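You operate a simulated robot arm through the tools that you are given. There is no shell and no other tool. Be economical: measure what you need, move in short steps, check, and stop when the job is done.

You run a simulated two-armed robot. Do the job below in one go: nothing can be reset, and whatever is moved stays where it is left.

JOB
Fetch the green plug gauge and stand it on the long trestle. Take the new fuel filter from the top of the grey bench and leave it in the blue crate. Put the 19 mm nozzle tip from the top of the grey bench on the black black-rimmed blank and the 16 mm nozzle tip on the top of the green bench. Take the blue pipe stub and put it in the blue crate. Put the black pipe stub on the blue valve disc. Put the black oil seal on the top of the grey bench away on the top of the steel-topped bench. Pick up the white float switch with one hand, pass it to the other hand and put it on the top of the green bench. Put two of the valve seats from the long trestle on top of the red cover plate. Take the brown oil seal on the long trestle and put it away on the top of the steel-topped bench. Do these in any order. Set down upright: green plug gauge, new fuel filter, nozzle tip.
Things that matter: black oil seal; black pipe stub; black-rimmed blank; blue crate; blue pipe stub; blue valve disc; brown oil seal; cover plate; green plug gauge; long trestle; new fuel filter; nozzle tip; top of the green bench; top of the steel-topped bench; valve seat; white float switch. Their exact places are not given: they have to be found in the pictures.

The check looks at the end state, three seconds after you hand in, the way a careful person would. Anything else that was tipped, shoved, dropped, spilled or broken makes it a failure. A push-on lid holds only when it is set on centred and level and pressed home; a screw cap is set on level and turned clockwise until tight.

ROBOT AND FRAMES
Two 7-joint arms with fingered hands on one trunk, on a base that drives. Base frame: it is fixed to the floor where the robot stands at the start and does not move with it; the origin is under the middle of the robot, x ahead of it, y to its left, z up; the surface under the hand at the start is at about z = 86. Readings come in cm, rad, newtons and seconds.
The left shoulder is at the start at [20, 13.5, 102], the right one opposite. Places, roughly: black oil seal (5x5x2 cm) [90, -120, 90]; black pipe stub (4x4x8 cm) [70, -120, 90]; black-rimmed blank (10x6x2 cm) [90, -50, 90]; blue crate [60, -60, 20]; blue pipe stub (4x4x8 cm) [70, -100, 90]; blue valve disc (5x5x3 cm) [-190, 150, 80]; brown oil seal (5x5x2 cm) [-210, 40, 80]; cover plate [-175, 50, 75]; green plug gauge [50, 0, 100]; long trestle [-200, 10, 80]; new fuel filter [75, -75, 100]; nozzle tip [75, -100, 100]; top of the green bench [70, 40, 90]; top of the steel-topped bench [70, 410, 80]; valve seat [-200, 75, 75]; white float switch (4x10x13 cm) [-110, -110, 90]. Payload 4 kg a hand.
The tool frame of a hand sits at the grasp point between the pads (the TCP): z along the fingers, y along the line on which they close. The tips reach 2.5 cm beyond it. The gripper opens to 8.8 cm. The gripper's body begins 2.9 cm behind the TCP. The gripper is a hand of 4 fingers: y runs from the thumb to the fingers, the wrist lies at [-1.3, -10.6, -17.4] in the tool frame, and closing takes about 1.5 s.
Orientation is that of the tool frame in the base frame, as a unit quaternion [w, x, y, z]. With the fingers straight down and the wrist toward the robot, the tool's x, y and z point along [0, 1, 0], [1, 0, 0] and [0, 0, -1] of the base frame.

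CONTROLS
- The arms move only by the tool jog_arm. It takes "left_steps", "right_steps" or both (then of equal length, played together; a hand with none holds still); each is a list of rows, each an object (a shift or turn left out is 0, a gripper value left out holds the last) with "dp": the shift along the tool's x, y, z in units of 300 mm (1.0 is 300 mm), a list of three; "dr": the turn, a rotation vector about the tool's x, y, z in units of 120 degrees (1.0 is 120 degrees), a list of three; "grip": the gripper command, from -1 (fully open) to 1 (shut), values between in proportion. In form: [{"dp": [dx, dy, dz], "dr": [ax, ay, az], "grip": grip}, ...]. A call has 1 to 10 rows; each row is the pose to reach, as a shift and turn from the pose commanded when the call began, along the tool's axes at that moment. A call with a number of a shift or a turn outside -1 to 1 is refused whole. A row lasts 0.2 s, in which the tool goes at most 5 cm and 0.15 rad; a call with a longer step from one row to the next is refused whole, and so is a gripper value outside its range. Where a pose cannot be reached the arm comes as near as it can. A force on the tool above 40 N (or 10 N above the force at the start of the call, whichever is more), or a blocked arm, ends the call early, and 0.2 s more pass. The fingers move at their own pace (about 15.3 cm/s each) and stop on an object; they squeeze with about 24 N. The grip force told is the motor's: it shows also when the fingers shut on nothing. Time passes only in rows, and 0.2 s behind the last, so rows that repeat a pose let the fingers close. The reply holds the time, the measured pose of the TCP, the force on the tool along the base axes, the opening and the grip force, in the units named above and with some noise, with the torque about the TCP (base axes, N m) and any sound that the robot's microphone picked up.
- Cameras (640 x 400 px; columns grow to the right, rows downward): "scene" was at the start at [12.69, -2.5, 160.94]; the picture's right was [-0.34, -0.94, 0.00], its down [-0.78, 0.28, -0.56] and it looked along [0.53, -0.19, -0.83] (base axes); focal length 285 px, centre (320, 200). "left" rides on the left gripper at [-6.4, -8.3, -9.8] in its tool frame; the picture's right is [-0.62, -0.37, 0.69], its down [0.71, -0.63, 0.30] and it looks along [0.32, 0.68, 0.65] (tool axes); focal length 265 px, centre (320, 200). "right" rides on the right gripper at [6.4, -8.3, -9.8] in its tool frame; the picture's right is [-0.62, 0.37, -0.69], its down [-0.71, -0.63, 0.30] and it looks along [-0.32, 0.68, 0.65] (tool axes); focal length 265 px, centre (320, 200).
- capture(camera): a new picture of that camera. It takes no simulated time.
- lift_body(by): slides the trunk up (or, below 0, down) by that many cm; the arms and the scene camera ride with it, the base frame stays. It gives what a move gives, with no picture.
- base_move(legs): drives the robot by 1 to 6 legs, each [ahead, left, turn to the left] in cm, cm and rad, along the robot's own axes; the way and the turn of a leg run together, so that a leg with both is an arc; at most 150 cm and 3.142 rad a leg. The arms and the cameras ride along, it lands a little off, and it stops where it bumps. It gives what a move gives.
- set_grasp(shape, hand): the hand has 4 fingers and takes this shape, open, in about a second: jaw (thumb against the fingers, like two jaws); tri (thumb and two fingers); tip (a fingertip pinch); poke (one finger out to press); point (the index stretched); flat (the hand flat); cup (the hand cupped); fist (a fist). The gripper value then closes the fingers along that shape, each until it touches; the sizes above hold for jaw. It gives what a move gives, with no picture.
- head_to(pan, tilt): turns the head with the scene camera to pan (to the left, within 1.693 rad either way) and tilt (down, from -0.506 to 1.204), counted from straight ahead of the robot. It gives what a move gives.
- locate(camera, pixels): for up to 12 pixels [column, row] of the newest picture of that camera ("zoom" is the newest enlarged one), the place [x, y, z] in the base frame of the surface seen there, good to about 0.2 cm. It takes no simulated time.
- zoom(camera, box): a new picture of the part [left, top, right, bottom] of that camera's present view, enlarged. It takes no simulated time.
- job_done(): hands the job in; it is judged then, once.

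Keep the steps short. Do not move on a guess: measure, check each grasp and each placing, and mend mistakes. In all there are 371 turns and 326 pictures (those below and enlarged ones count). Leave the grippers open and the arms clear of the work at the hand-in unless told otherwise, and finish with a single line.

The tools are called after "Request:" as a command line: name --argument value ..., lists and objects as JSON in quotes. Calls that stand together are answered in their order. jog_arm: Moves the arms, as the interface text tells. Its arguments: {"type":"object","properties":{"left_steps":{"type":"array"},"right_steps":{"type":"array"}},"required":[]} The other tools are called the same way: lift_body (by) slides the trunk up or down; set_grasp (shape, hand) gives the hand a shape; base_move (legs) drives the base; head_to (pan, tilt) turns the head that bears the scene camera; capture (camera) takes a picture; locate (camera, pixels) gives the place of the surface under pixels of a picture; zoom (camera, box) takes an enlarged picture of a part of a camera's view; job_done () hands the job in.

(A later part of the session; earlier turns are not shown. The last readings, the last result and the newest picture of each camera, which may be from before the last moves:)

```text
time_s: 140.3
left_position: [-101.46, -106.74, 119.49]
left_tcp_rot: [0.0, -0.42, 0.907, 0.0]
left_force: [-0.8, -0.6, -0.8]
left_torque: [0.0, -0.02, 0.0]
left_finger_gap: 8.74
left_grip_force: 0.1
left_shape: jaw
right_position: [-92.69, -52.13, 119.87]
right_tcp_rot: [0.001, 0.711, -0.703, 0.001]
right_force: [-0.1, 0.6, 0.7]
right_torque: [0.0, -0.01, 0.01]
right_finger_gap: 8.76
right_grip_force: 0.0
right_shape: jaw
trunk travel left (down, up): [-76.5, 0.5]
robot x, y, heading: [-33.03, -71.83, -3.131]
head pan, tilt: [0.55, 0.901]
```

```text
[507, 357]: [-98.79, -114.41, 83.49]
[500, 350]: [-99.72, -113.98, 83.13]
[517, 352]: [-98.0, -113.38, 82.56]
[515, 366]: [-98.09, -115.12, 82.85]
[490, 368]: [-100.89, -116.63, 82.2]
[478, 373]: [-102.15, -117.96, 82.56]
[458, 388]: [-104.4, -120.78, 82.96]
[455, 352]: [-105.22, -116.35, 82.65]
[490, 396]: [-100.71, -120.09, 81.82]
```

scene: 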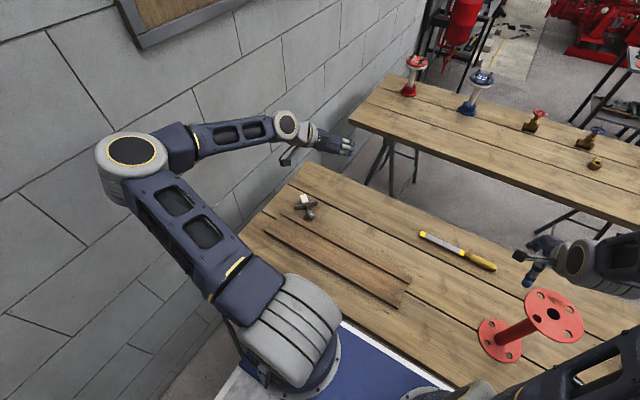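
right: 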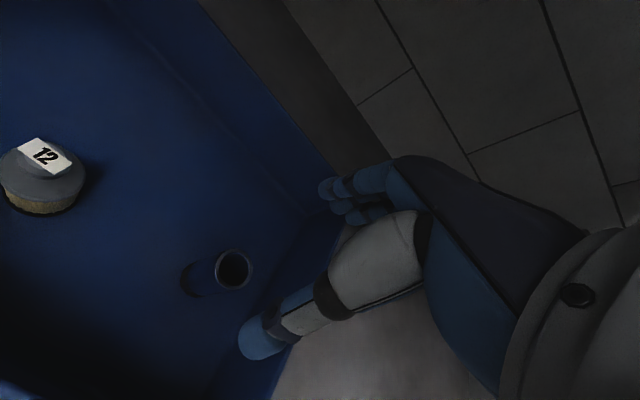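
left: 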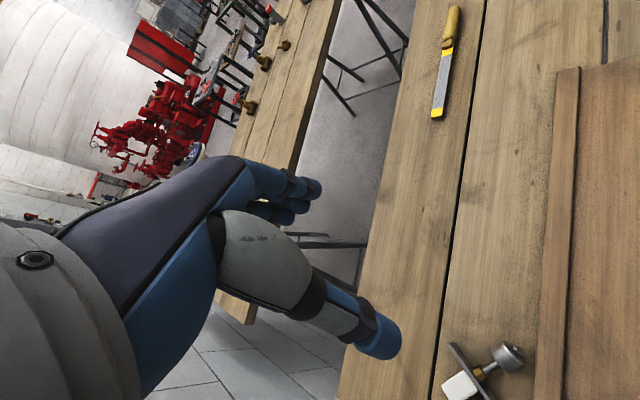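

Request:
jog_arm --left_steps '[{"dp": [0.03, -0.05, 0.1]}, {"dp": [0.06, -0.1, 0.2]}, {"dp": [0.09, -0.15, 0.3]}, {"dp": [0.12, -0.2, 0.42]}, {"dp": [0.137, -0.228, 0.54]}, {"dp": [0.137, -0.228, 0.65]}, {"dp": [0.137, -0.228, 0.65]}]'

Request:
capture --camera "left"

```text
time_s: 141.9
left_position: [-98.9, -114.38, 100.07]
left_tcp_rot: [0.0, -0.419, 0.908, 0.0]
left_force: [-0.3, 0.0, -0.4]
left_torque: [-0.01, 0.0, 0.0]
left_finger_gap: 8.78
left_grip_force: 0.1
left_shape: jaw
right_position: [-92.78, -52.0, 120.09]
right_tcp_rot: [0.0, 0.71, -0.704, 0.001]
right_force: [0.1, 0.6, -0.4]
right_torque: [0.01, -0.01, 0.01]
right_finger_gap: 8.77
right_grip_force: 0.1
right_shape: jaw
trunk travel left (down, up): [-76.5, 0.5]
robot x, y, heading: [-32.91, -71.62, -3.128]
head pan, tilt: [0.55, 0.901]
```

```text
236 pictures are left
```

left: 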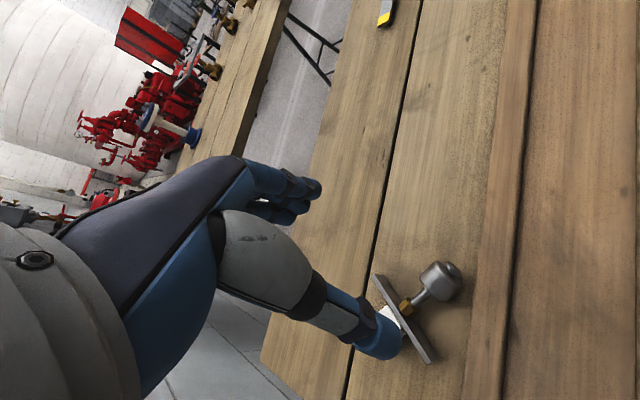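

Aligned (foot at (441,281) as predicted). Descend to z=82.8 and close.

Request:
jog_arm --left_steps '[{"dp": [0, 0, 0.13]}, {"dp": [0, 0, 0.27]}, {"dp": [0, 0, 0.4]}, {"dp": [0, 0, 0.5]}, {"dp": [0, 0, 0.555]}, {"dp": [0, 0, 0.574]}, {"dp": [0, 0, 0.574]}]'

Request:
jog_arm --left_steps '[{"grip": 0}, {"grip": 0.4}, {"grip": 1}, {}, {}, {}, {}, {}]'

Request:
capture --camera "left"

```text
time_s: 143.6
left_position: [-99.22, -114.24, 83.22]
left_tcp_rot: [-0.004, -0.419, 0.908, 0.002]
left_force: [-2.4, 2.3, 16.6]
left_torque: [-0.51, -0.72, 0.06]
left_finger_gap: 8.77
left_grip_force: 0.0
left_shape: jaw
right_position: [-92.77, -51.87, 119.96]
right_tcp_rot: [0.001, 0.71, -0.704, 0.002]
right_force: [0.1, 0.5, -0.4]
right_torque: [-0.04, 0.05, 0.01]
right_finger_gap: 8.76
right_grip_force: 0.1
right_shape: jaw
trunk travel left (down, up): [-76.5, 0.5]
robot x, y, heading: [-32.77, -71.78, -3.125]
head pan, tilt: [0.55, 0.901]
stopped in row 7 (left hand): the force on the tool passed its limit at 42 N (the readings are from after the stop); the commanded pose is now the measured one
```

```text
time_s: 144.6
left_position: [-99.3, -114.67, 83.58]
left_tcp_rot: [-0.005, -0.422, 0.907, 0.0]
left_force: [12.6, -5.7, 32.0]
left_torque: [-1.15, -1.59, 0.12]
left_finger_gap: 4.92
left_grip_force: 24.2
left_shape: jaw
right_position: [-92.66, -51.84, 119.96]
right_tcp_rot: [0.001, 0.71, -0.704, 0.002]
right_force: [0.4, 0.0, 0.4]
right_torque: [-0.04, 0.0, 0.03]
right_finger_gap: 8.78
right_grip_force: 0.0
right_shape: jaw
trunk travel left (down, up): [-76.5, 0.5]
robot x, y, heading: [-32.62, -71.86, -3.134]
head pan, tilt: [0.55, 0.901]
stopped in row 5 (left hand): the force on the tool passed its limit at 43 N (the readings are from after the stop); the commanded pose is now the measured one
```

```text
235 pictures are left
```

left: 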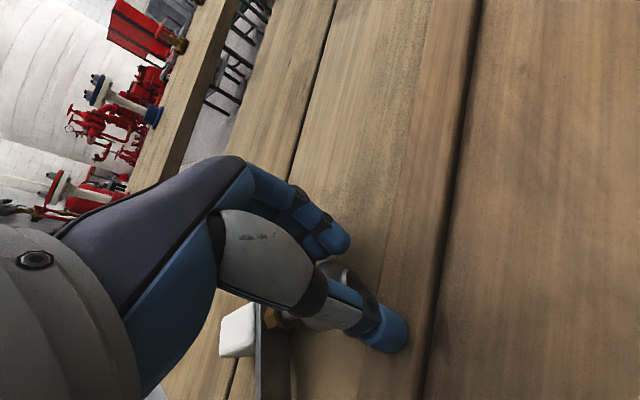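

Fingers press the table while curling. Open, raise ~1 cm, and close again.

Request:
jog_arm --left_steps '[{"grip": -1}, {}, {}, {}, {"dp": [0, 0, -0.015]}, {"dp": [0, 0, -0.02]}, {"dp": [0, 0, -0.02]}]'

Request:
capture --camera "left"

```text
time_s: 146.2
left_position: [-99.19, -114.37, 83.84]
left_tcp_rot: [-0.002, -0.42, 0.907, 0.002]
left_force: [-0.3, 0.5, 0.2]
left_torque: [-0.01, 0.01, 0.0]
left_finger_gap: 8.77
left_grip_force: 0.0
left_shape: jaw
right_position: [-92.63, -52.05, 120.03]
right_tcp_rot: [0.0, 0.71, -0.704, 0.001]
right_force: [-0.5, -0.2, -0.9]
right_torque: [0.01, 0.0, 0.01]
right_finger_gap: 8.77
right_grip_force: 0.1
right_shape: jaw
trunk travel left (down, up): [-76.5, 0.5]
robot x, y, heading: [-32.87, -71.93, -3.128]
head pan, tilt: [0.55, 0.901]
```

```text
234 pictures are left
```

left: 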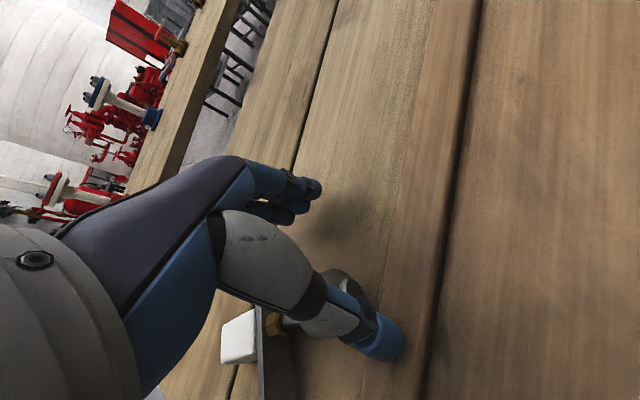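

Request:
jog_arm --left_steps '[{"dp": [0, 0, -0.02]}, {"dp": [0, 0, -0.02], "grip": 0}, {"dp": [0, 0, -0.02], "grip": 0.3}, {"dp": [0, 0, -0.02], "grip": 1}, {"dp": [0, 0, -0.02]}, {"dp": [0, 0, -0.02]}, {"dp": [0, 0, -0.02]}, {"dp": [0, 0, -0.02]}, {"dp": [0, 0, -0.02]}]'

Request:
capture --camera "left"

```text
time_s: 148.2
left_position: [-99.34, -114.44, 84.48]
left_tcp_rot: [-0.003, -0.421, 0.907, 0.001]
left_force: [-0.1, 0.3, -0.3]
left_torque: [0.04, 0.01, 0.0]
left_finger_gap: 0.0
left_grip_force: 23.7
left_shape: jaw
right_position: [-92.77, -52.1, 119.97]
right_tcp_rot: [0.001, 0.71, -0.704, 0.001]
right_force: [-0.2, 0.5, 0.7]
right_torque: [-0.01, 0.01, 0.01]
right_finger_gap: 8.79
right_grip_force: 0.0
right_shape: jaw
trunk travel left (down, up): [-76.5, 0.5]
robot x, y, heading: [-33.39, -72.05, -3.133]
head pan, tilt: [0.55, 0.901]
```

```text
233 pictures are left
```

left: 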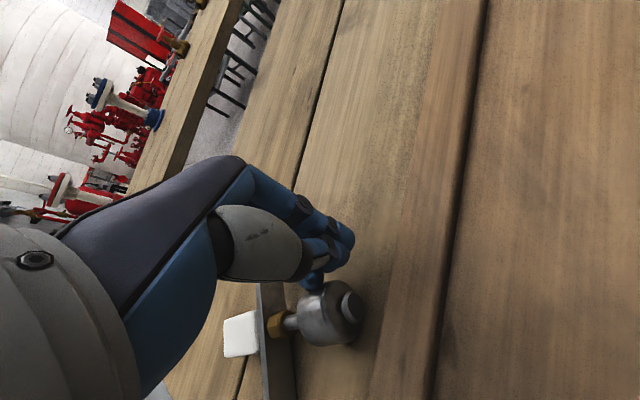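

Missed (gap 0). Raise and look again.

Request:
jog_arm --left_steps '[{"dp": [0, 0, -0.12]}, {"dp": [0, 0, -0.25]}, {"dp": [0, 0, -0.4]}, {"dp": [0, 0, -0.52], "grip": -1}, {"dp": [0, 0, -0.52]}, {"dp": [0, 0, -0.52]}]'

Request:
capture --camera "left"

Request:
zoom --camera "scene" --box '[260, 170, 380, 260]'

```text
time_s: 149.6
left_position: [-99.04, -114.4, 100.18]
left_tcp_rot: [-0.003, -0.42, 0.907, 0.001]
left_force: [0.5, -0.1, -0.3]
left_torque: [0.0, -0.03, -0.02]
left_finger_gap: 8.78
left_grip_force: 0.1
left_shape: jaw
right_position: [-92.78, -52.07, 120.04]
right_tcp_rot: [0.001, 0.71, -0.704, 0.001]
right_force: [-0.5, -0.6, 0.0]
right_torque: [-0.02, 0.0, -0.01]
right_finger_gap: 8.76
right_grip_force: 0.0
right_shape: jaw
trunk travel left (down, up): [-76.5, 0.5]
robot x, y, heading: [-32.32, -71.58, -3.132]
head pan, tilt: [0.55, 0.901]
```

```text
232 pictures are left
```

left: 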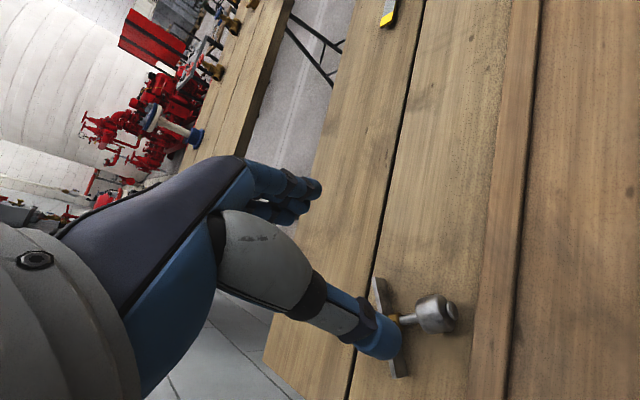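

```text
4.44 times, centred on (320, 215) of scene
```

zoom: 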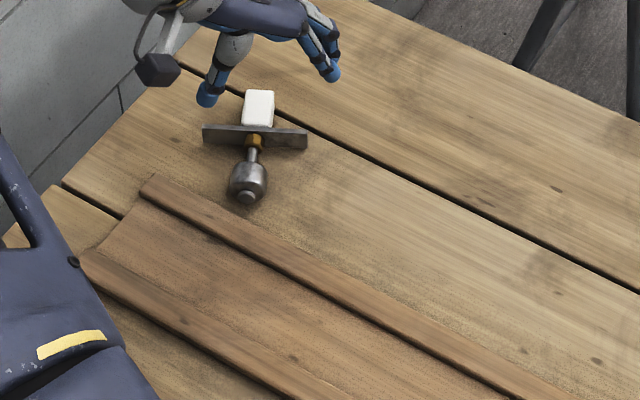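

Request:
locate --camera "zoom" --pixels '[[258, 100], [247, 110], [270, 112], [256, 125], [254, 155], [249, 175], [247, 197], [205, 133], [305, 138], [165, 190], [200, 215], [150, 195]]'

Request:
locate --camera "left" --pixels '[[440, 313], [452, 312], [425, 312], [435, 298], [445, 330], [402, 320], [470, 300], [490, 320], [380, 285], [402, 372]]'

```text
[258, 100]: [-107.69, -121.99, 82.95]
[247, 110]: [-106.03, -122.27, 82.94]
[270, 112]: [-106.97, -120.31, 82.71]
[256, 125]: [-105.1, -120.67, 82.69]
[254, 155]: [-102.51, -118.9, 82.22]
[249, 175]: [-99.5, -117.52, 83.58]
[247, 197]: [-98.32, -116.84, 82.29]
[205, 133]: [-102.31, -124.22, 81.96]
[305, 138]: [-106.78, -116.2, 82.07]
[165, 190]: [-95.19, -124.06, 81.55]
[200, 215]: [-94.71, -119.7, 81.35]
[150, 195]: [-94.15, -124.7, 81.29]
```

```text
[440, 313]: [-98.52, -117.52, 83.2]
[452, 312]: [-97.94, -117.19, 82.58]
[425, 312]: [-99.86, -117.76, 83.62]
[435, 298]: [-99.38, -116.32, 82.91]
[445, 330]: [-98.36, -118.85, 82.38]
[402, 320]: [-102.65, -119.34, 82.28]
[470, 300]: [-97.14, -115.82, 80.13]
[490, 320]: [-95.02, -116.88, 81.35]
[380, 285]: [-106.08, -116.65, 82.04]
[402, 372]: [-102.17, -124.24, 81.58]
```

Foot now at ≈[-99.2,-117.7], axis yawed. The thumb had hit the board (z 81.35, x>-96). Re-yaw by 23° and re-center, fingers half open.

Request:
jog_arm --left_steps '[{"dp": [0.02, -0.015, 0], "dr": [0, 0, 0.05]}, {"dp": [0.05, -0.03, 0], "dr": [0, 0, 0.1]}, {"dp": [0.07, -0.05, 0], "dr": [0, 0, 0.15], "grip": -0.4}, {"dp": [0.087, -0.067, 0], "dr": [0, 0, 0.195]}, {"dp": [0.087, -0.067, 0.1], "dr": [0, 0, 0.195]}, {"dp": [0.087, -0.067, 0.2], "dr": [0, 0, 0.195]}, {"dp": [0.087, -0.067, 0.2], "dr": [0, 0, 0.195]}]'

Request:
capture --camera "left"

```text
time_s: 151.2
left_position: [-99.26, -117.66, 94.09]
left_tcp_rot: [-0.004, -0.227, 0.974, 0.001]
left_force: [0.4, -0.2, 0.2]
left_torque: [-0.02, 0.0, 0.02]
left_finger_gap: 6.2
left_grip_force: 0.1
left_shape: jaw
right_position: [-92.69, -51.96, 120.01]
right_tcp_rot: [0.0, 0.71, -0.704, 0.001]
right_force: [-0.7, -0.3, -0.7]
right_torque: [0.01, 0.02, -0.02]
right_finger_gap: 8.79
right_grip_force: 0.1
right_shape: jaw
trunk travel left (down, up): [-76.5, 0.5]
robot x, y, heading: [-33.09, -71.76, -3.137]
head pan, tilt: [0.55, 0.901]
```

```text
230 pictures are left
```

left: 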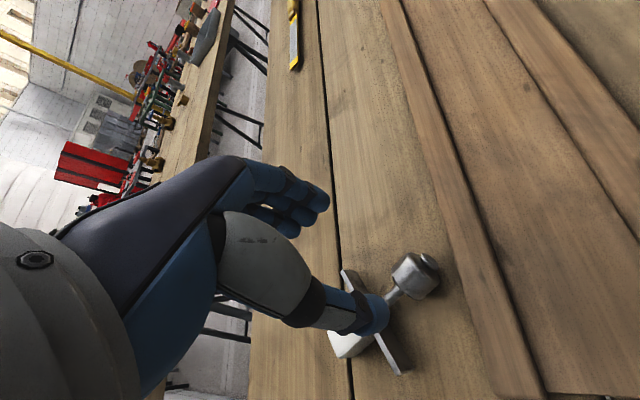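

Request:
jog_arm --left_steps '[{"dp": [0, 0, 0.12]}, {"dp": [0, 0, 0.24]}, {"dp": [0, 0, 0.32]}, {"dp": [0, 0, 0.355]}, {"dp": [0, 0, 0.363]}, {"dp": [0, 0, 0.363]}]'

Request:
capture --camera "left"

```text
time_s: 152.6
left_position: [-99.48, -117.67, 83.12]
left_tcp_rot: [-0.003, -0.228, 0.974, 0.001]
left_force: [-0.1, 0.7, 0.1]
left_torque: [0.0, 0.02, 0.0]
left_finger_gap: 6.19
left_grip_force: 0.0
left_shape: jaw
right_position: [-92.65, -51.91, 119.97]
right_tcp_rot: [0.001, 0.71, -0.704, 0.001]
right_force: [-1.6, -0.2, -0.3]
right_torque: [0.0, 0.0, 0.02]
right_finger_gap: 8.79
right_grip_force: 0.1
right_shape: jaw
trunk travel left (down, up): [-76.5, 0.5]
robot x, y, heading: [-32.7, -71.61, -3.133]
head pan, tilt: [0.55, 0.901]
```

```text
229 pictures are left
```

left: 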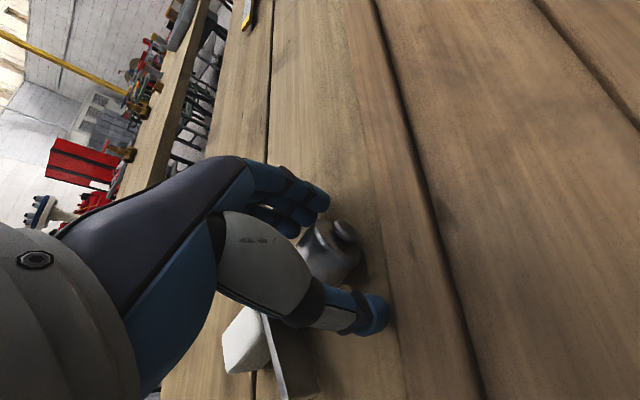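

Foot is nicely between the digits with no contact force. Close.

Request:
jog_arm --left_steps '[{"grip": 0.1}, {"grip": 0.3}, {"grip": 1}, {}, {}, {}, {}]'

Request:
capture --camera "left"

```text
time_s: 154.2
left_position: [-99.38, -117.64, 83.19]
left_tcp_rot: [-0.004, -0.228, 0.974, 0.001]
left_force: [0.7, -0.2, 0.0]
left_torque: [0.02, 0.0, -0.03]
left_finger_gap: 2.45
left_grip_force: 23.9
left_shape: jaw
right_position: [-92.72, -52.04, 120.0]
right_tcp_rot: [0.0, 0.71, -0.704, 0.001]
right_force: [0.2, -0.1, 0.7]
right_torque: [0.01, 0.0, 0.01]
right_finger_gap: 8.79
right_grip_force: 0.0
right_shape: jaw
trunk travel left (down, up): [-76.5, 0.5]
robot x, y, heading: [-32.64, -71.63, -3.13]
head pan, tilt: [0.55, 0.901]
```

```text
228 pictures are left
```

left: 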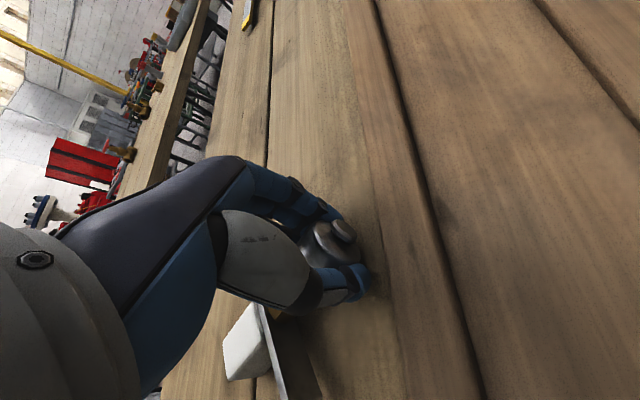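

Gripped (gap 2.45). Lift slowly to z≈110.

Request:
jog_arm --left_steps '[{"dp": [0, 0, -0.05]}, {"dp": [0, 0, -0.12]}, {"dp": [0, 0, -0.22]}, {"dp": [0, 0, -0.34]}, {"dp": [0, 0, -0.48]}, {"dp": [0, 0, -0.62]}, {"dp": [0, 0, -0.76]}, {"dp": [0, 0, -0.9]}, {"dp": [0, 0, -0.9]}]'

Request:
capture --camera "left"

Request:
capture --camera "scene"

```text
time_s: 156.2
left_position: [-99.38, -117.71, 110.33]
left_tcp_rot: [-0.003, -0.227, 0.974, 0.001]
left_force: [0.2, -0.1, -0.9]
left_torque: [0.03, -0.04, 0.01]
left_finger_gap: 2.45
left_grip_force: 24.3
left_shape: jaw
right_position: [-92.76, -52.0, 120.17]
right_tcp_rot: [0.0, 0.71, -0.704, 0.0]
right_force: [0.4, 0.3, -0.4]
right_torque: [0.02, -0.01, -0.03]
right_finger_gap: 8.77
right_grip_force: 0.0
right_shape: jaw
trunk travel left (down, up): [-76.5, 0.5]
robot x, y, heading: [-33.1, -71.77, -3.131]
head pan, tilt: [0.55, 0.901]
```

```text
227 pictures are left
```

left: 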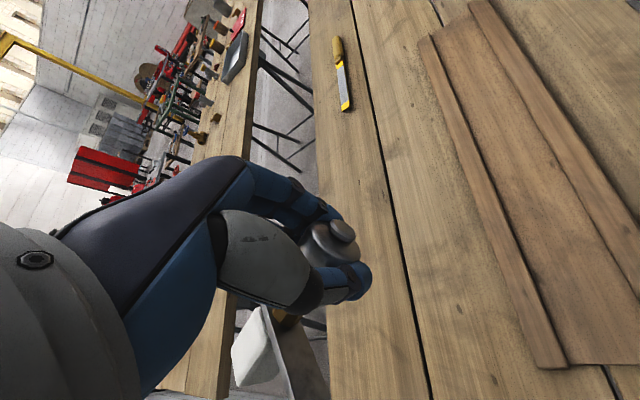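

```text
226 pictures are left
```

scene: 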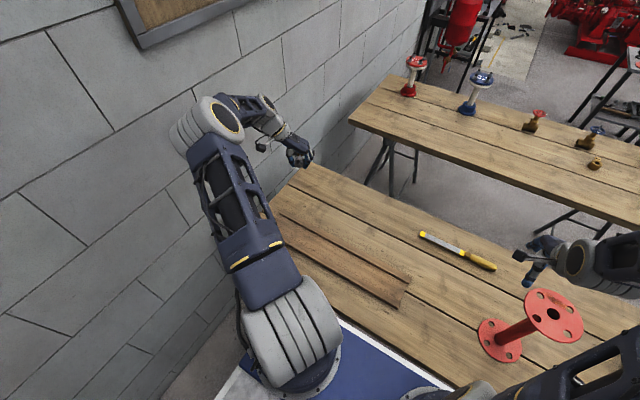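

Held firmly. Shift 28 cm toward the robot's center, then pitch 90° so the block points up.

Request:
jog_arm --left_steps '[{"dp": [-0.05, 0.1, -0.02]}, {"dp": [-0.1, 0.2, -0.04]}, {"dp": [-0.15, 0.3, -0.06]}, {"dp": [-0.2, 0.4, -0.08]}, {"dp": [-0.25, 0.5, -0.1]}, {"dp": [-0.3, 0.6, -0.12]}, {"dp": [-0.35, 0.7, -0.12]}, {"dp": [-0.4, 0.8, -0.12]}, {"dp": [-0.4, 0.8, -0.12]}]'

Request:
jog_arm --left_steps '[{"dr": [0, 0.065, 0]}, {"dr": [0, 0.13, 0]}, {"dr": [0, 0.195, 0]}, {"dr": [0, 0.26, 0]}, {"dr": [0, 0.325, 0]}, {"dr": [0, 0.39, 0]}, {"dr": [0, 0.455, 0]}, {"dr": [0, 0.52, 0]}, {"dr": [0, 0.585, 0]}, {"dr": [0, 0.65, 0]}]'

Request:
capture --camera "left"

Request:
capture --camera "scene"

```text
time_s: 158.2
left_position: [-99.02, -90.96, 113.88]
left_tcp_rot: [-0.004, -0.227, 0.974, 0.0]
left_force: [-0.3, 0.2, -0.2]
left_torque: [0.04, -0.02, -0.02]
left_finger_gap: 2.44
left_grip_force: 24.4
left_shape: jaw
right_position: [-92.53, -51.96, 119.98]
right_tcp_rot: [0.0, 0.711, -0.704, 0.0]
right_force: [-0.2, -1.0, -0.3]
right_torque: [0.02, 0.0, -0.02]
right_finger_gap: 8.78
right_grip_force: 0.0
right_shape: jaw
trunk travel left (down, up): [-76.5, 0.5]
robot x, y, heading: [-33.02, -71.48, -3.133]
head pan, tilt: [0.55, 0.901]
```

```text
time_s: 160.4
left_position: [-99.11, -90.93, 113.77]
left_tcp_rot: [-0.617, -0.177, 0.754, -0.143]
left_force: [0.4, 0.0, -0.8]
left_torque: [0.05, -0.04, 0.0]
left_finger_gap: 2.44
left_grip_force: 24.4
left_shape: jaw
right_position: [-92.7, -51.9, 119.96]
right_tcp_rot: [0.001, 0.71, -0.704, 0.001]
right_force: [-0.5, -0.6, 0.2]
right_torque: [0.02, 0.0, 0.02]
right_finger_gap: 8.78
right_grip_force: 0.1
right_shape: jaw
trunk travel left (down, up): [-76.5, 0.5]
robot x, y, heading: [-32.99, -71.68, -3.134]
head pan, tilt: [0.55, 0.901]
```

```text
225 pictures are left
```

left: 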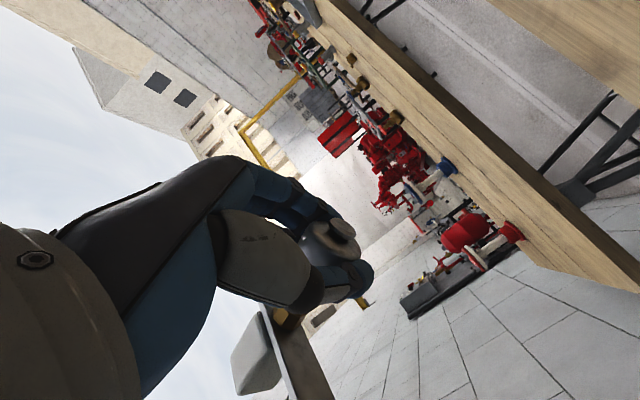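

```text
224 pictures are left
```

scene: 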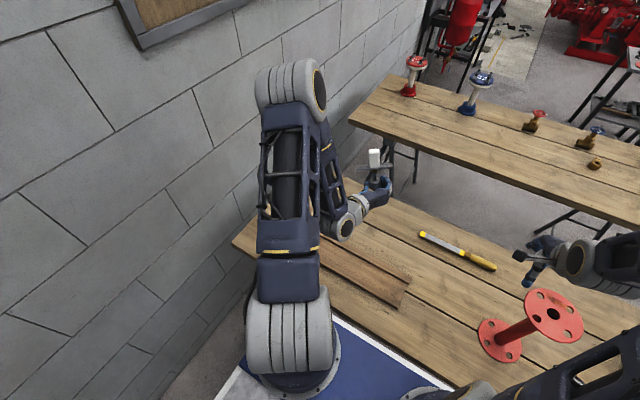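

Request:
jog_arm --left_steps '[{"dr": [0, 0.05, 0]}, {"dr": [0, 0.1, 0]}, {"dr": [0, 0.1, 0]}]'

Request:
zoom --camera "scene" --box '[320, 120, 440, 220]'

Request:
capture --camera "right"

```text
time_s: 161.2
left_position: [-99.05, -90.96, 113.78]
left_tcp_rot: [0.692, 0.161, -0.686, 0.16]
left_force: [0.0, -0.1, -1.8]
left_torque: [0.0, -0.02, -0.02]
left_finger_gap: 2.42
left_grip_force: 23.7
left_shape: jaw
right_position: [-92.69, -51.93, 119.94]
right_tcp_rot: [0.001, 0.711, -0.704, 0.0]
right_force: [0.2, -0.3, -0.5]
right_torque: [0.03, -0.01, -0.02]
right_finger_gap: 8.77
right_grip_force: 0.1
right_shape: jaw
trunk travel left (down, up): [-76.5, 0.5]
robot x, y, heading: [-33.04, -71.67, -3.13]
head pan, tilt: [0.55, 0.901]
```

```text
4.00 times, centred on (380, 170) of scene
```

zoom: 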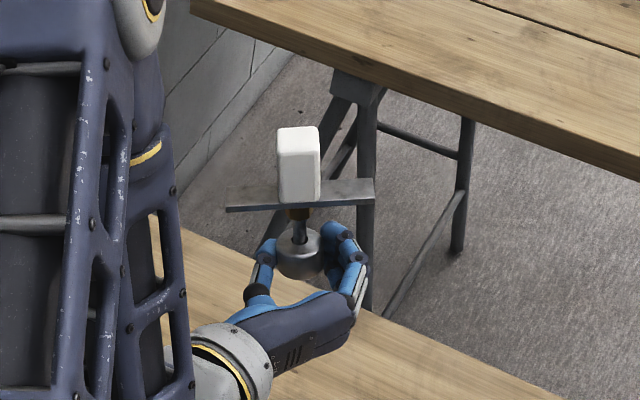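

```text
222 pictures are left
```

right: 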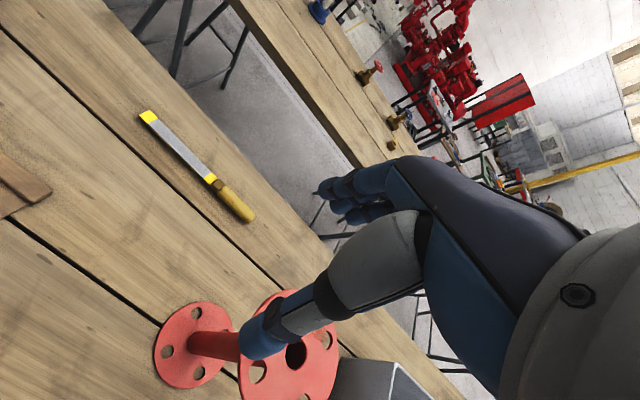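

The switch stands vertical in the left hand. Measure the block for the right hand.

Request:
locate --camera "zoom" --pixels '[[298, 130], [285, 135], [315, 135], [282, 195], [316, 192], [298, 165], [230, 200], [370, 185], [290, 145], [312, 170]]'

```text
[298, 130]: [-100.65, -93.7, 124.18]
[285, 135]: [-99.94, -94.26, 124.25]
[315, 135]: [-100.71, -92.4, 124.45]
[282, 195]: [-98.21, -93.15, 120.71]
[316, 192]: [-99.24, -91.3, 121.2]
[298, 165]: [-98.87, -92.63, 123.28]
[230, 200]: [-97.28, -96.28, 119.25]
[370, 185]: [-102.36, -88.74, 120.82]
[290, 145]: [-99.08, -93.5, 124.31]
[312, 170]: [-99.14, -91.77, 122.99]
```

Request:
jog_arm --right_steps '[{"dp": [0, 0, -0.15], "grip": -1}, {"dp": [0.05, 0, -0.3]}, {"dp": [0.1, 0, -0.42], "dr": [0, 0, -0.05]}, {"dp": [0.2, 0, -0.54], "dr": [0, 0, -0.1]}, {"dp": [0.3, 0, -0.64], "dr": [0, 0, -0.15]}, {"dp": [0.4, 0, -0.68], "dr": [0, 0, -0.2]}, {"dp": [0.5, 0, -0.7], "dr": [0, 0, -0.217]}, {"dp": [0.6, 0, -0.7], "dr": [0, 0, -0.217]}, {"dp": [0.6, 0, -0.7], "dr": [0, 0, -0.217]}]'

Request:
capture --camera "scene"

```text
time_s: 163.2
left_position: [-99.18, -90.97, 113.87]
left_tcp_rot: [0.691, 0.161, -0.686, 0.16]
left_force: [0.3, 0.0, -1.3]
left_torque: [0.0, -0.01, -0.01]
left_finger_gap: 2.42
left_grip_force: 23.7
left_shape: jaw
right_position: [-92.67, -69.87, 141.07]
right_tcp_rot: [0.001, 0.851, -0.525, 0.001]
right_force: [-0.2, -0.1, 0.2]
right_torque: [-0.02, -0.02, 0.02]
right_finger_gap: 8.77
right_grip_force: 0.1
right_shape: jaw
trunk travel left (down, up): [-76.5, 0.5]
robot x, y, heading: [-32.88, -71.79, -3.133]
head pan, tilt: [0.55, 0.901]
```

```text
221 pictures are left
```

scene: 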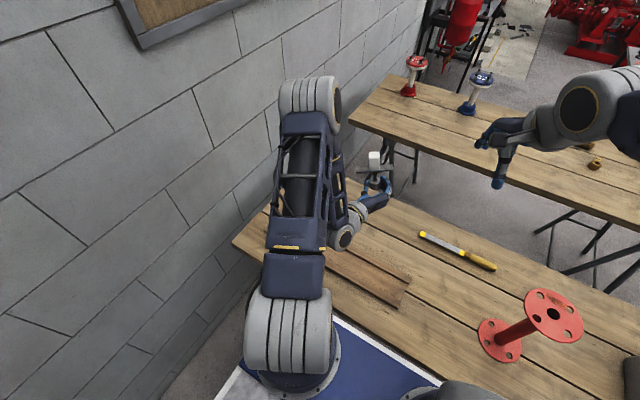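

Request:
locate --camera "scene" --pixels '[[310, 90], [335, 100], [325, 150], [330, 200], [345, 235]]'

```text
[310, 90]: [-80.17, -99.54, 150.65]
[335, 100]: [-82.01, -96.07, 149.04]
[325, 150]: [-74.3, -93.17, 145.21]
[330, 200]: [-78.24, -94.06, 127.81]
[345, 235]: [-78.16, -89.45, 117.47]
```

Left elbow would be close to the right wrist; extend the left hand forward and to the centre to gain room.

Request:
jog_arm --left_steps '[{"dp": [0, 0.07, 0.05]}, {"dp": [0, 0.14, 0.1]}, {"dp": [0, 0.21, 0.16]}, {"dp": [0, 0.29, 0.22]}, {"dp": [0, 0.37, 0.28]}, {"dp": [0, 0.46, 0.331]}, {"dp": [0, 0.46, 0.331]}]'

Request:
capture --camera "scene"

Request:
locate --camera "scene" --pixels '[[310, 90], [335, 110], [350, 130], [340, 150], [380, 200]]'

```text
time_s: 164.8
left_position: [-114.18, -82.91, 113.82]
left_tcp_rot: [0.691, 0.162, -0.687, 0.16]
left_force: [-0.4, 0.1, -0.2]
left_torque: [0.02, -0.08, -0.02]
left_finger_gap: 2.43
left_grip_force: 24.0
left_shape: jaw
right_position: [-92.73, -69.89, 141.05]
right_tcp_rot: [0.001, 0.851, -0.526, 0.0]
right_force: [-0.9, 0.0, 0.2]
right_torque: [-0.01, 0.01, 0.02]
right_finger_gap: 8.77
right_grip_force: 0.1
right_shape: jaw
trunk travel left (down, up): [-76.5, 0.5]
robot x, y, heading: [-32.53, -71.83, -3.135]
head pan, tilt: [0.55, 0.901]
```

```text
220 pictures are left
```

scene: 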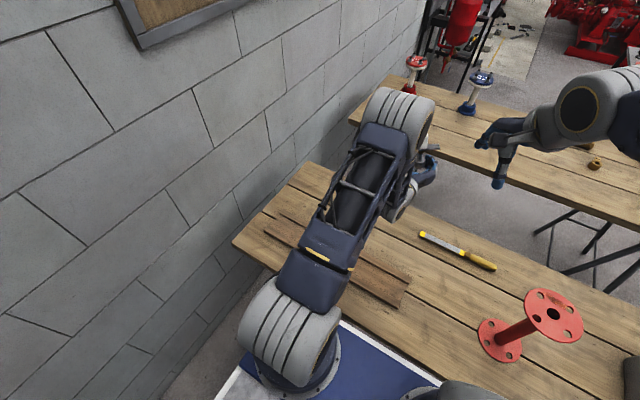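

```text
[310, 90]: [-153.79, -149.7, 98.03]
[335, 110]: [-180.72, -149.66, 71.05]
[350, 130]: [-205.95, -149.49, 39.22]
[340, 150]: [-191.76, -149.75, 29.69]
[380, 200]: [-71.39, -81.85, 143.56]
```

Yaw the left hand ~84° about vertical so it points to the right; its forearm then comes from the left, out of the right hand's way.

Request:
jog_arm --left_steps '[{"dp": [0, -0.02, -0.03], "dr": [-0.07, 0, 0]}, {"dp": [0, -0.04, -0.05], "dr": [-0.14, 0, 0]}, {"dp": [0, -0.06, -0.08], "dr": [-0.21, 0, 0]}, {"dp": [0, -0.08, -0.1], "dr": [-0.28, 0, 0]}, {"dp": [0, -0.1, -0.13], "dr": [-0.35, 0, 0]}, {"dp": [0, -0.12, -0.16], "dr": [-0.42, 0, 0]}, {"dp": [0, -0.14, -0.18], "dr": [-0.49, 0, 0]}, {"dp": [0, -0.16, -0.21], "dr": [-0.56, 0, 0]}, {"dp": [0, -0.18, -0.23], "dr": [-0.63, 0, 0]}, {"dp": [0, -0.19, -0.24], "dr": [-0.7, 0, 0]}]'

Request:
capture --camera "scene"

```text
time_s: 167.0
left_position: [-105.07, -84.92, 113.8]
left_tcp_rot: [0.62, -0.343, -0.617, -0.342]
left_force: [-0.4, 0.3, -1.4]
left_torque: [-0.03, -0.01, 0.0]
left_finger_gap: 2.38
left_grip_force: 23.9
left_shape: jaw
right_position: [-92.65, -69.81, 141.03]
right_tcp_rot: [0.001, 0.851, -0.526, 0.0]
right_force: [-0.3, 0.0, 0.6]
right_torque: [0.01, 0.02, -0.01]
right_finger_gap: 8.75
right_grip_force: 0.2
right_shape: jaw
trunk travel left (down, up): [-76.5, 0.5]
robot x, y, heading: [-33.04, -71.83, -3.123]
head pan, tilt: [0.55, 0.901]
```

```text
219 pictures are left
```

scene: 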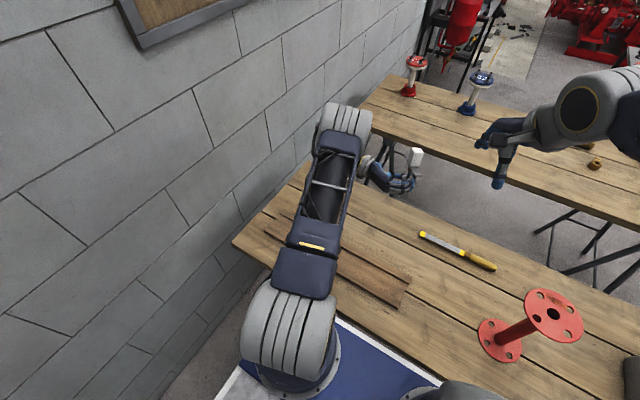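

Good, the block is now well exposed. Zoom and measure.

Request:
zoom --camera "scene" --box '[370, 130, 450, 200]'

Request:
locate --camera "scene" --pixels '[[345, 110], [360, 130], [350, 150]]'

```text
5.71 times, centred on (410, 165) of scene
```

zoom: 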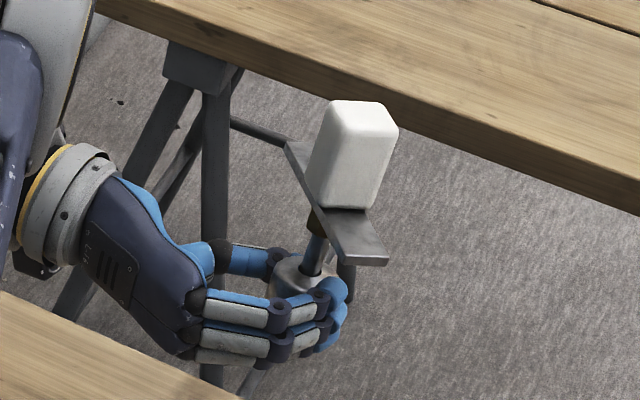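

```text
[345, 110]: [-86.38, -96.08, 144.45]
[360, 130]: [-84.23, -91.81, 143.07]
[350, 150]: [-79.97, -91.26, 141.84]
```

Request:
locate --camera "zoom" --pixels '[[335, 105], [380, 105], [325, 125], [390, 135], [350, 130], [345, 190], [315, 180], [375, 195], [360, 250], [300, 165], [360, 115]]'

```text
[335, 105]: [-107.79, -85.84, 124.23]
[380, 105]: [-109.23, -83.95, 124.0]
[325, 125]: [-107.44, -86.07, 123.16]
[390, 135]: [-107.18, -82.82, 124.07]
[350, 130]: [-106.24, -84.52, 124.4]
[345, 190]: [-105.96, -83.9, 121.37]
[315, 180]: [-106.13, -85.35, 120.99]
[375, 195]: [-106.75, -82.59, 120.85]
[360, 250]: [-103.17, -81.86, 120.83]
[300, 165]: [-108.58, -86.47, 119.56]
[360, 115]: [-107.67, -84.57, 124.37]
```

The object leans ~10°; correct it by rolling the left hand, then re-measure.

Request:
jog_arm --left_steps '[{"dr": [0, 0, 0.04]}, {"dr": [0, 0, 0.083]}, {"dr": [0, 0, 0.083]}]'

Request:
zoom --camera "scene" --box '[370, 130, 450, 200]'

Request:
locate --camera "zoom" --pixels '[[340, 105], [385, 105], [330, 125], [390, 135], [355, 130], [350, 190], [365, 250], [300, 165], [365, 115], [400, 130], [372, 145]]'

```text
time_s: 167.8
left_position: [-105.08, -84.89, 113.88]
left_tcp_rot: [0.648, -0.396, -0.585, -0.284]
left_force: [0.6, 0.1, -1.5]
left_torque: [-0.01, 0.0, 0.0]
left_finger_gap: 2.39
left_grip_force: 23.6
left_shape: jaw
right_position: [-92.64, -69.81, 141.01]
right_tcp_rot: [0.001, 0.85, -0.526, 0.001]
right_force: [0.6, 0.1, -0.5]
right_torque: [0.0, 0.01, 0.02]
right_finger_gap: 8.75
right_grip_force: 0.1
right_shape: jaw
trunk travel left (down, up): [-76.5, 0.5]
robot x, y, heading: [-32.55, -72.18, -3.131]
head pan, tilt: [0.55, 0.901]
```

```text
5.71 times, centred on (410, 165) of scene
```

zoom: 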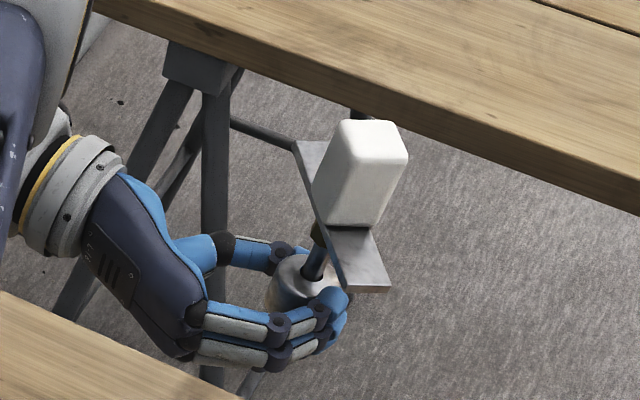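

```text
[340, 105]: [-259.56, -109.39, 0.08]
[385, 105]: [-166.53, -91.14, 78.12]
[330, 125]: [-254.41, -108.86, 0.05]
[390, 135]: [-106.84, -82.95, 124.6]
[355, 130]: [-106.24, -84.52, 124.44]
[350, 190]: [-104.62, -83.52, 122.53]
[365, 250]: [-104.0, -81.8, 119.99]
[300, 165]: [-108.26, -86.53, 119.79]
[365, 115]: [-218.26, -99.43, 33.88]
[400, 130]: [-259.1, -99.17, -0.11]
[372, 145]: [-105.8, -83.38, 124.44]
```

Block top centre ≈[-106.1,-83.5,124.4]. Rotate the right hand −95° so it closes across the block with its wrist to the right.

Request:
jog_arm --right_steps '[{"dr": [0, 0, -0.07]}, {"dr": [0, 0, -0.14]}, {"dr": [0, 0, -0.21]}, {"dr": [0, 0, -0.28]}, {"dr": [0, 0, -0.35]}, {"dr": [0, 0, -0.42]}, {"dr": [0, 0, -0.49]}, {"dr": [0, 0, -0.56]}, {"dr": [0, 0, -0.63]}, {"dr": [0, 0, -0.7]}]'

Request:
jog_arm --right_steps '[{"dr": [0, 0, -0.05]}, {"dr": [0, 0, -0.094]}, {"dr": [0, 0, -0.094]}]'

Request:
capture --camera "scene"

```text
time_s: 170.0
left_position: [-105.0, -84.85, 113.86]
left_tcp_rot: [0.649, -0.395, -0.584, -0.285]
left_force: [0.3, -0.1, -1.5]
left_torque: [-0.01, 0.0, 0.0]
left_finger_gap: 2.41
left_grip_force: 24.3
left_shape: jaw
right_position: [-92.43, -69.77, 141.12]
right_tcp_rot: [0.0, 0.984, 0.179, 0.0]
right_force: [0.0, 0.3, 0.4]
right_torque: [0.0, 0.03, 0.01]
right_finger_gap: 8.77
right_grip_force: 0.0
right_shape: jaw
trunk travel left (down, up): [-76.5, 0.5]
robot x, y, heading: [-32.69, -71.62, -3.135]
head pan, tilt: [0.55, 0.901]
```

```text
time_s: 170.8
left_position: [-105.14, -84.74, 113.78]
left_tcp_rot: [0.648, -0.394, -0.586, -0.285]
left_force: [0.4, -1.4, -0.5]
left_torque: [-0.02, -0.01, 0.04]
left_finger_gap: 2.4
left_grip_force: 23.6
left_shape: jaw
right_position: [-92.62, -69.82, 140.97]
right_tcp_rot: [0.001, 0.962, 0.275, 0.0]
right_force: [0.5, -0.5, 1.0]
right_torque: [0.01, -0.02, 0.03]
right_finger_gap: 8.76
right_grip_force: 0.1
right_shape: jaw
trunk travel left (down, up): [-76.5, 0.5]
robot x, y, heading: [-32.65, -71.82, -3.131]
head pan, tilt: [0.55, 0.901]
```

```text
216 pictures are left
```

scene: 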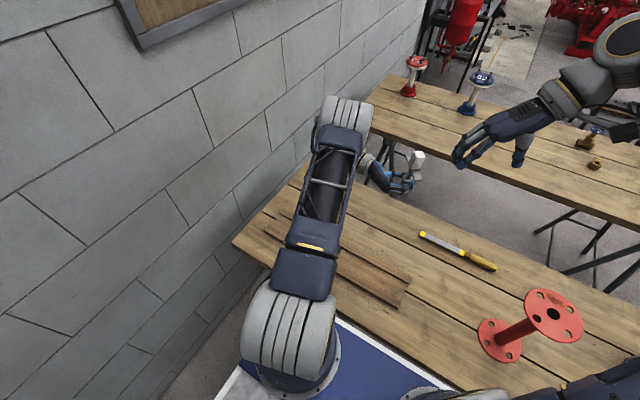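

Request:
jog_arm --right_steps '[{"dp": [-0.1, 0.03, 0]}, {"dp": [-0.2, 0.06, 0]}, {"dp": [-0.32, 0.09, 0]}, {"dp": [-0.44, 0.12, 0.05]}, {"dp": [-0.55, 0.14, 0.1]}, {"dp": [-0.625, 0.15, 0.15]}, {"dp": [-0.625, 0.15, 0.15]}]'

Request:
capture --camera "right"

Request:
capture --camera "scene"

```text
time_s: 172.4
left_position: [-105.16, -84.79, 113.87]
left_tcp_rot: [0.649, -0.395, -0.584, -0.285]
left_force: [-0.2, -0.2, -1.2]
left_torque: [-0.02, 0.01, 0.03]
left_finger_gap: 2.38
left_grip_force: 24.4
left_shape: jaw
right_position: [-106.17, -83.69, 136.44]
right_tcp_rot: [0.001, 0.962, 0.275, 0.0]
right_force: [-1.4, 1.0, -0.5]
right_torque: [-0.01, 0.0, 0.0]
right_finger_gap: 8.79
right_grip_force: 0.0
right_shape: jaw
trunk travel left (down, up): [-76.5, 0.5]
robot x, y, heading: [-32.66, -71.85, -3.126]
head pan, tilt: [0.55, 0.901]
```

```text
215 pictures are left
```

right: 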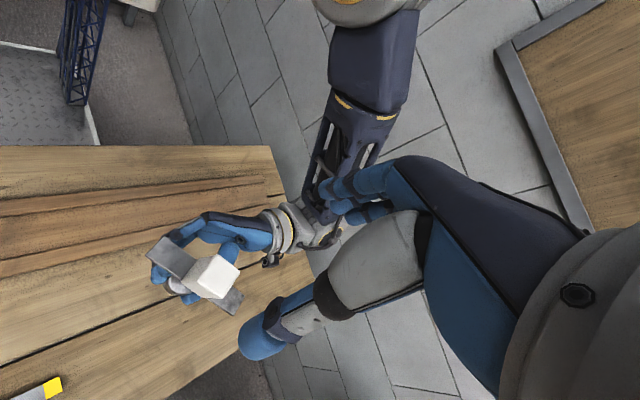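

```text
214 pictures are left
```

scene: 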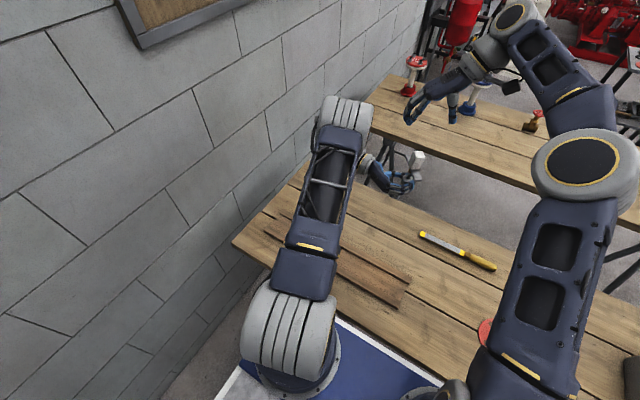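

Request:
locate --camera "right" --pixels '[[205, 257], [238, 268], [228, 297], [190, 285], [215, 277], [180, 255], [232, 303]]'

```text
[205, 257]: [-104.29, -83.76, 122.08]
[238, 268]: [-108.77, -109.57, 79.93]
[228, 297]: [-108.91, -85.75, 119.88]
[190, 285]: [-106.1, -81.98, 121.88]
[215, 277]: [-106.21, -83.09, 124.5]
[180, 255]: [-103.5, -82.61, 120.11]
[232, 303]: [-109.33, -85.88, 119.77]
```

Request:
jog_arm --right_steps '[{"dp": [0.005, -0.01, 0.1]}, {"dp": [0.005, -0.01, 0.2]}, {"dp": [0.005, -0.01, 0.3]}, {"dp": [0.005, -0.01, 0.38]}, {"dp": [0.005, -0.01, 0.43]}, {"dp": [0.005, -0.01, 0.445]}, {"dp": [0.005, -0.01, 0.445]}]'

Request:
capture --camera "right"

Request:
zoom --camera "scene" --box '[350, 100, 490, 210]'

```text
time_s: 174.0
left_position: [-105.13, -84.87, 113.77]
left_tcp_rot: [0.649, -0.395, -0.584, -0.286]
left_force: [-0.4, 0.2, -2.0]
left_torque: [-0.03, -0.02, 0.0]
left_finger_gap: 2.4
left_grip_force: 24.0
left_shape: jaw
right_position: [-106.03, -83.3, 123.26]
right_tcp_rot: [0.001, 0.962, 0.274, -0.001]
right_force: [0.2, -0.9, 1.0]
right_torque: [0.0, 0.01, 0.0]
right_finger_gap: 8.77
right_grip_force: 0.1
right_shape: jaw
trunk travel left (down, up): [-76.5, 0.5]
robot x, y, heading: [-33.17, -71.77, -3.127]
head pan, tilt: [0.55, 0.901]
```

```text
213 pictures are left
```

right: 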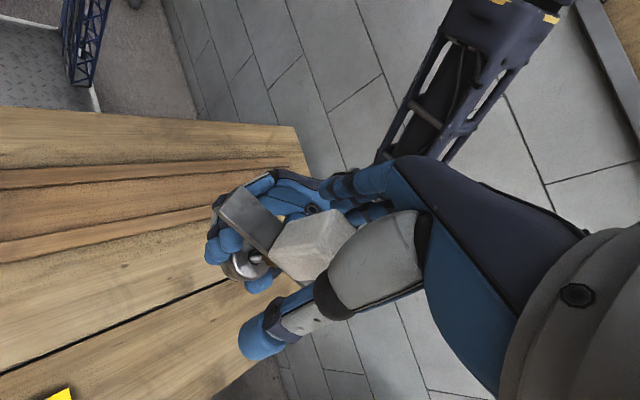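

```text
3.64 times, centred on (420, 155) of scene
```

zoom: 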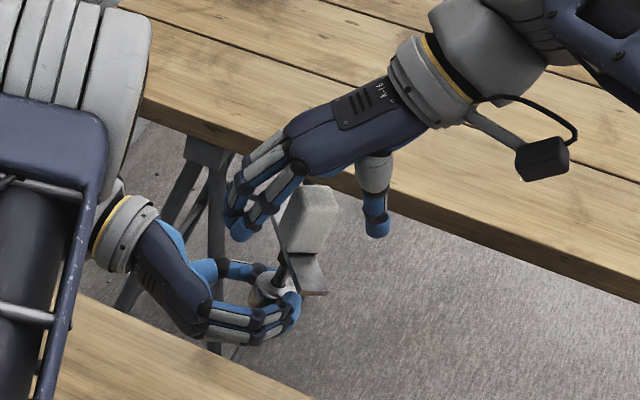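

Positioned around the block. Close the right hand.

Request:
jog_arm --right_steps '[{"grip": -0.3}, {"grip": 0.2}, {"grip": 1}, {}, {}, {}, {}, {}]'

Request:
zoom --camera "scene" --box '[350, 100, 490, 210]'

```text
time_s: 175.8
left_position: [-105.13, -84.77, 113.77]
left_tcp_rot: [0.649, -0.394, -0.585, -0.285]
left_force: [-0.8, 1.2, -0.2]
left_torque: [0.02, 0.0, -0.02]
left_finger_gap: 2.37
left_grip_force: 24.5
left_shape: jaw
right_position: [-106.11, -83.39, 123.26]
right_tcp_rot: [0.002, 0.961, 0.275, 0.0]
right_force: [1.0, -1.8, -0.6]
right_torque: [-0.06, -0.05, 0.01]
right_finger_gap: 2.32
right_grip_force: 24.3
right_shape: jaw
trunk travel left (down, up): [-76.5, 0.5]
robot x, y, heading: [-32.84, -71.67, -3.135]
head pan, tilt: [0.55, 0.901]
```

```text
3.64 times, centred on (420, 155) of scene
```

zoom: 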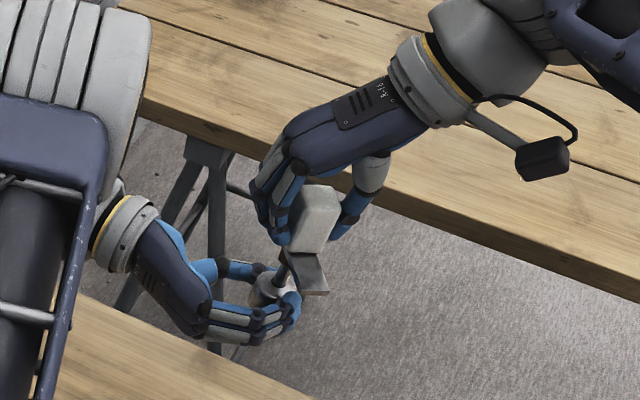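

Both hold it. Left opens and backs away along its axis.

Request:
jog_arm --left_steps '[{"grip": -1}, {}, {}, {}, {}, {"dp": [0, 0, -0.08]}, {"dp": [0, 0, -0.18]}, {"dp": [0, 0, -0.3]}, {"dp": [0, 0, -0.42]}, {"dp": [0, 0, -0.5]}]'

Request:
zoom --camera "scene" --box '[350, 100, 490, 210]'

```text
time_s: 178.0
left_position: [-97.19, -97.44, 113.94]
left_tcp_rot: [0.649, -0.395, -0.584, -0.286]
left_force: [0.3, -0.1, -0.6]
left_torque: [-0.02, 0.0, 0.02]
left_finger_gap: 8.74
left_grip_force: 0.1
left_shape: jaw
right_position: [-106.18, -83.32, 123.26]
right_tcp_rot: [0.001, 0.962, 0.274, -0.001]
right_force: [-0.9, -0.9, -0.2]
right_torque: [-0.01, 0.0, 0.02]
right_finger_gap: 2.33
right_grip_force: 24.5
right_shape: jaw
trunk travel left (down, up): [-76.5, 0.5]
robot x, y, heading: [-32.46, -71.41, -3.132]
head pan, tilt: [0.55, 0.901]
```

```text
3.64 times, centred on (420, 155) of scene
```

zoom: 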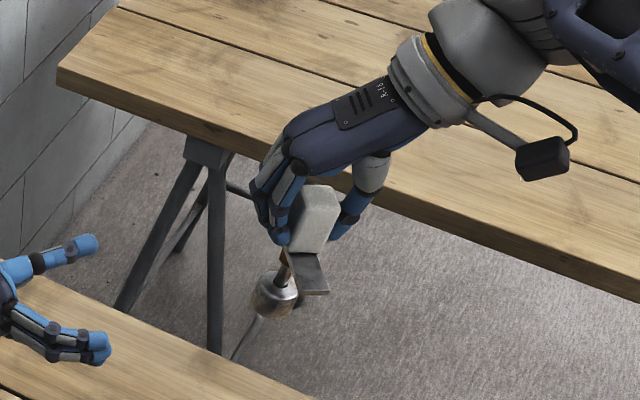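

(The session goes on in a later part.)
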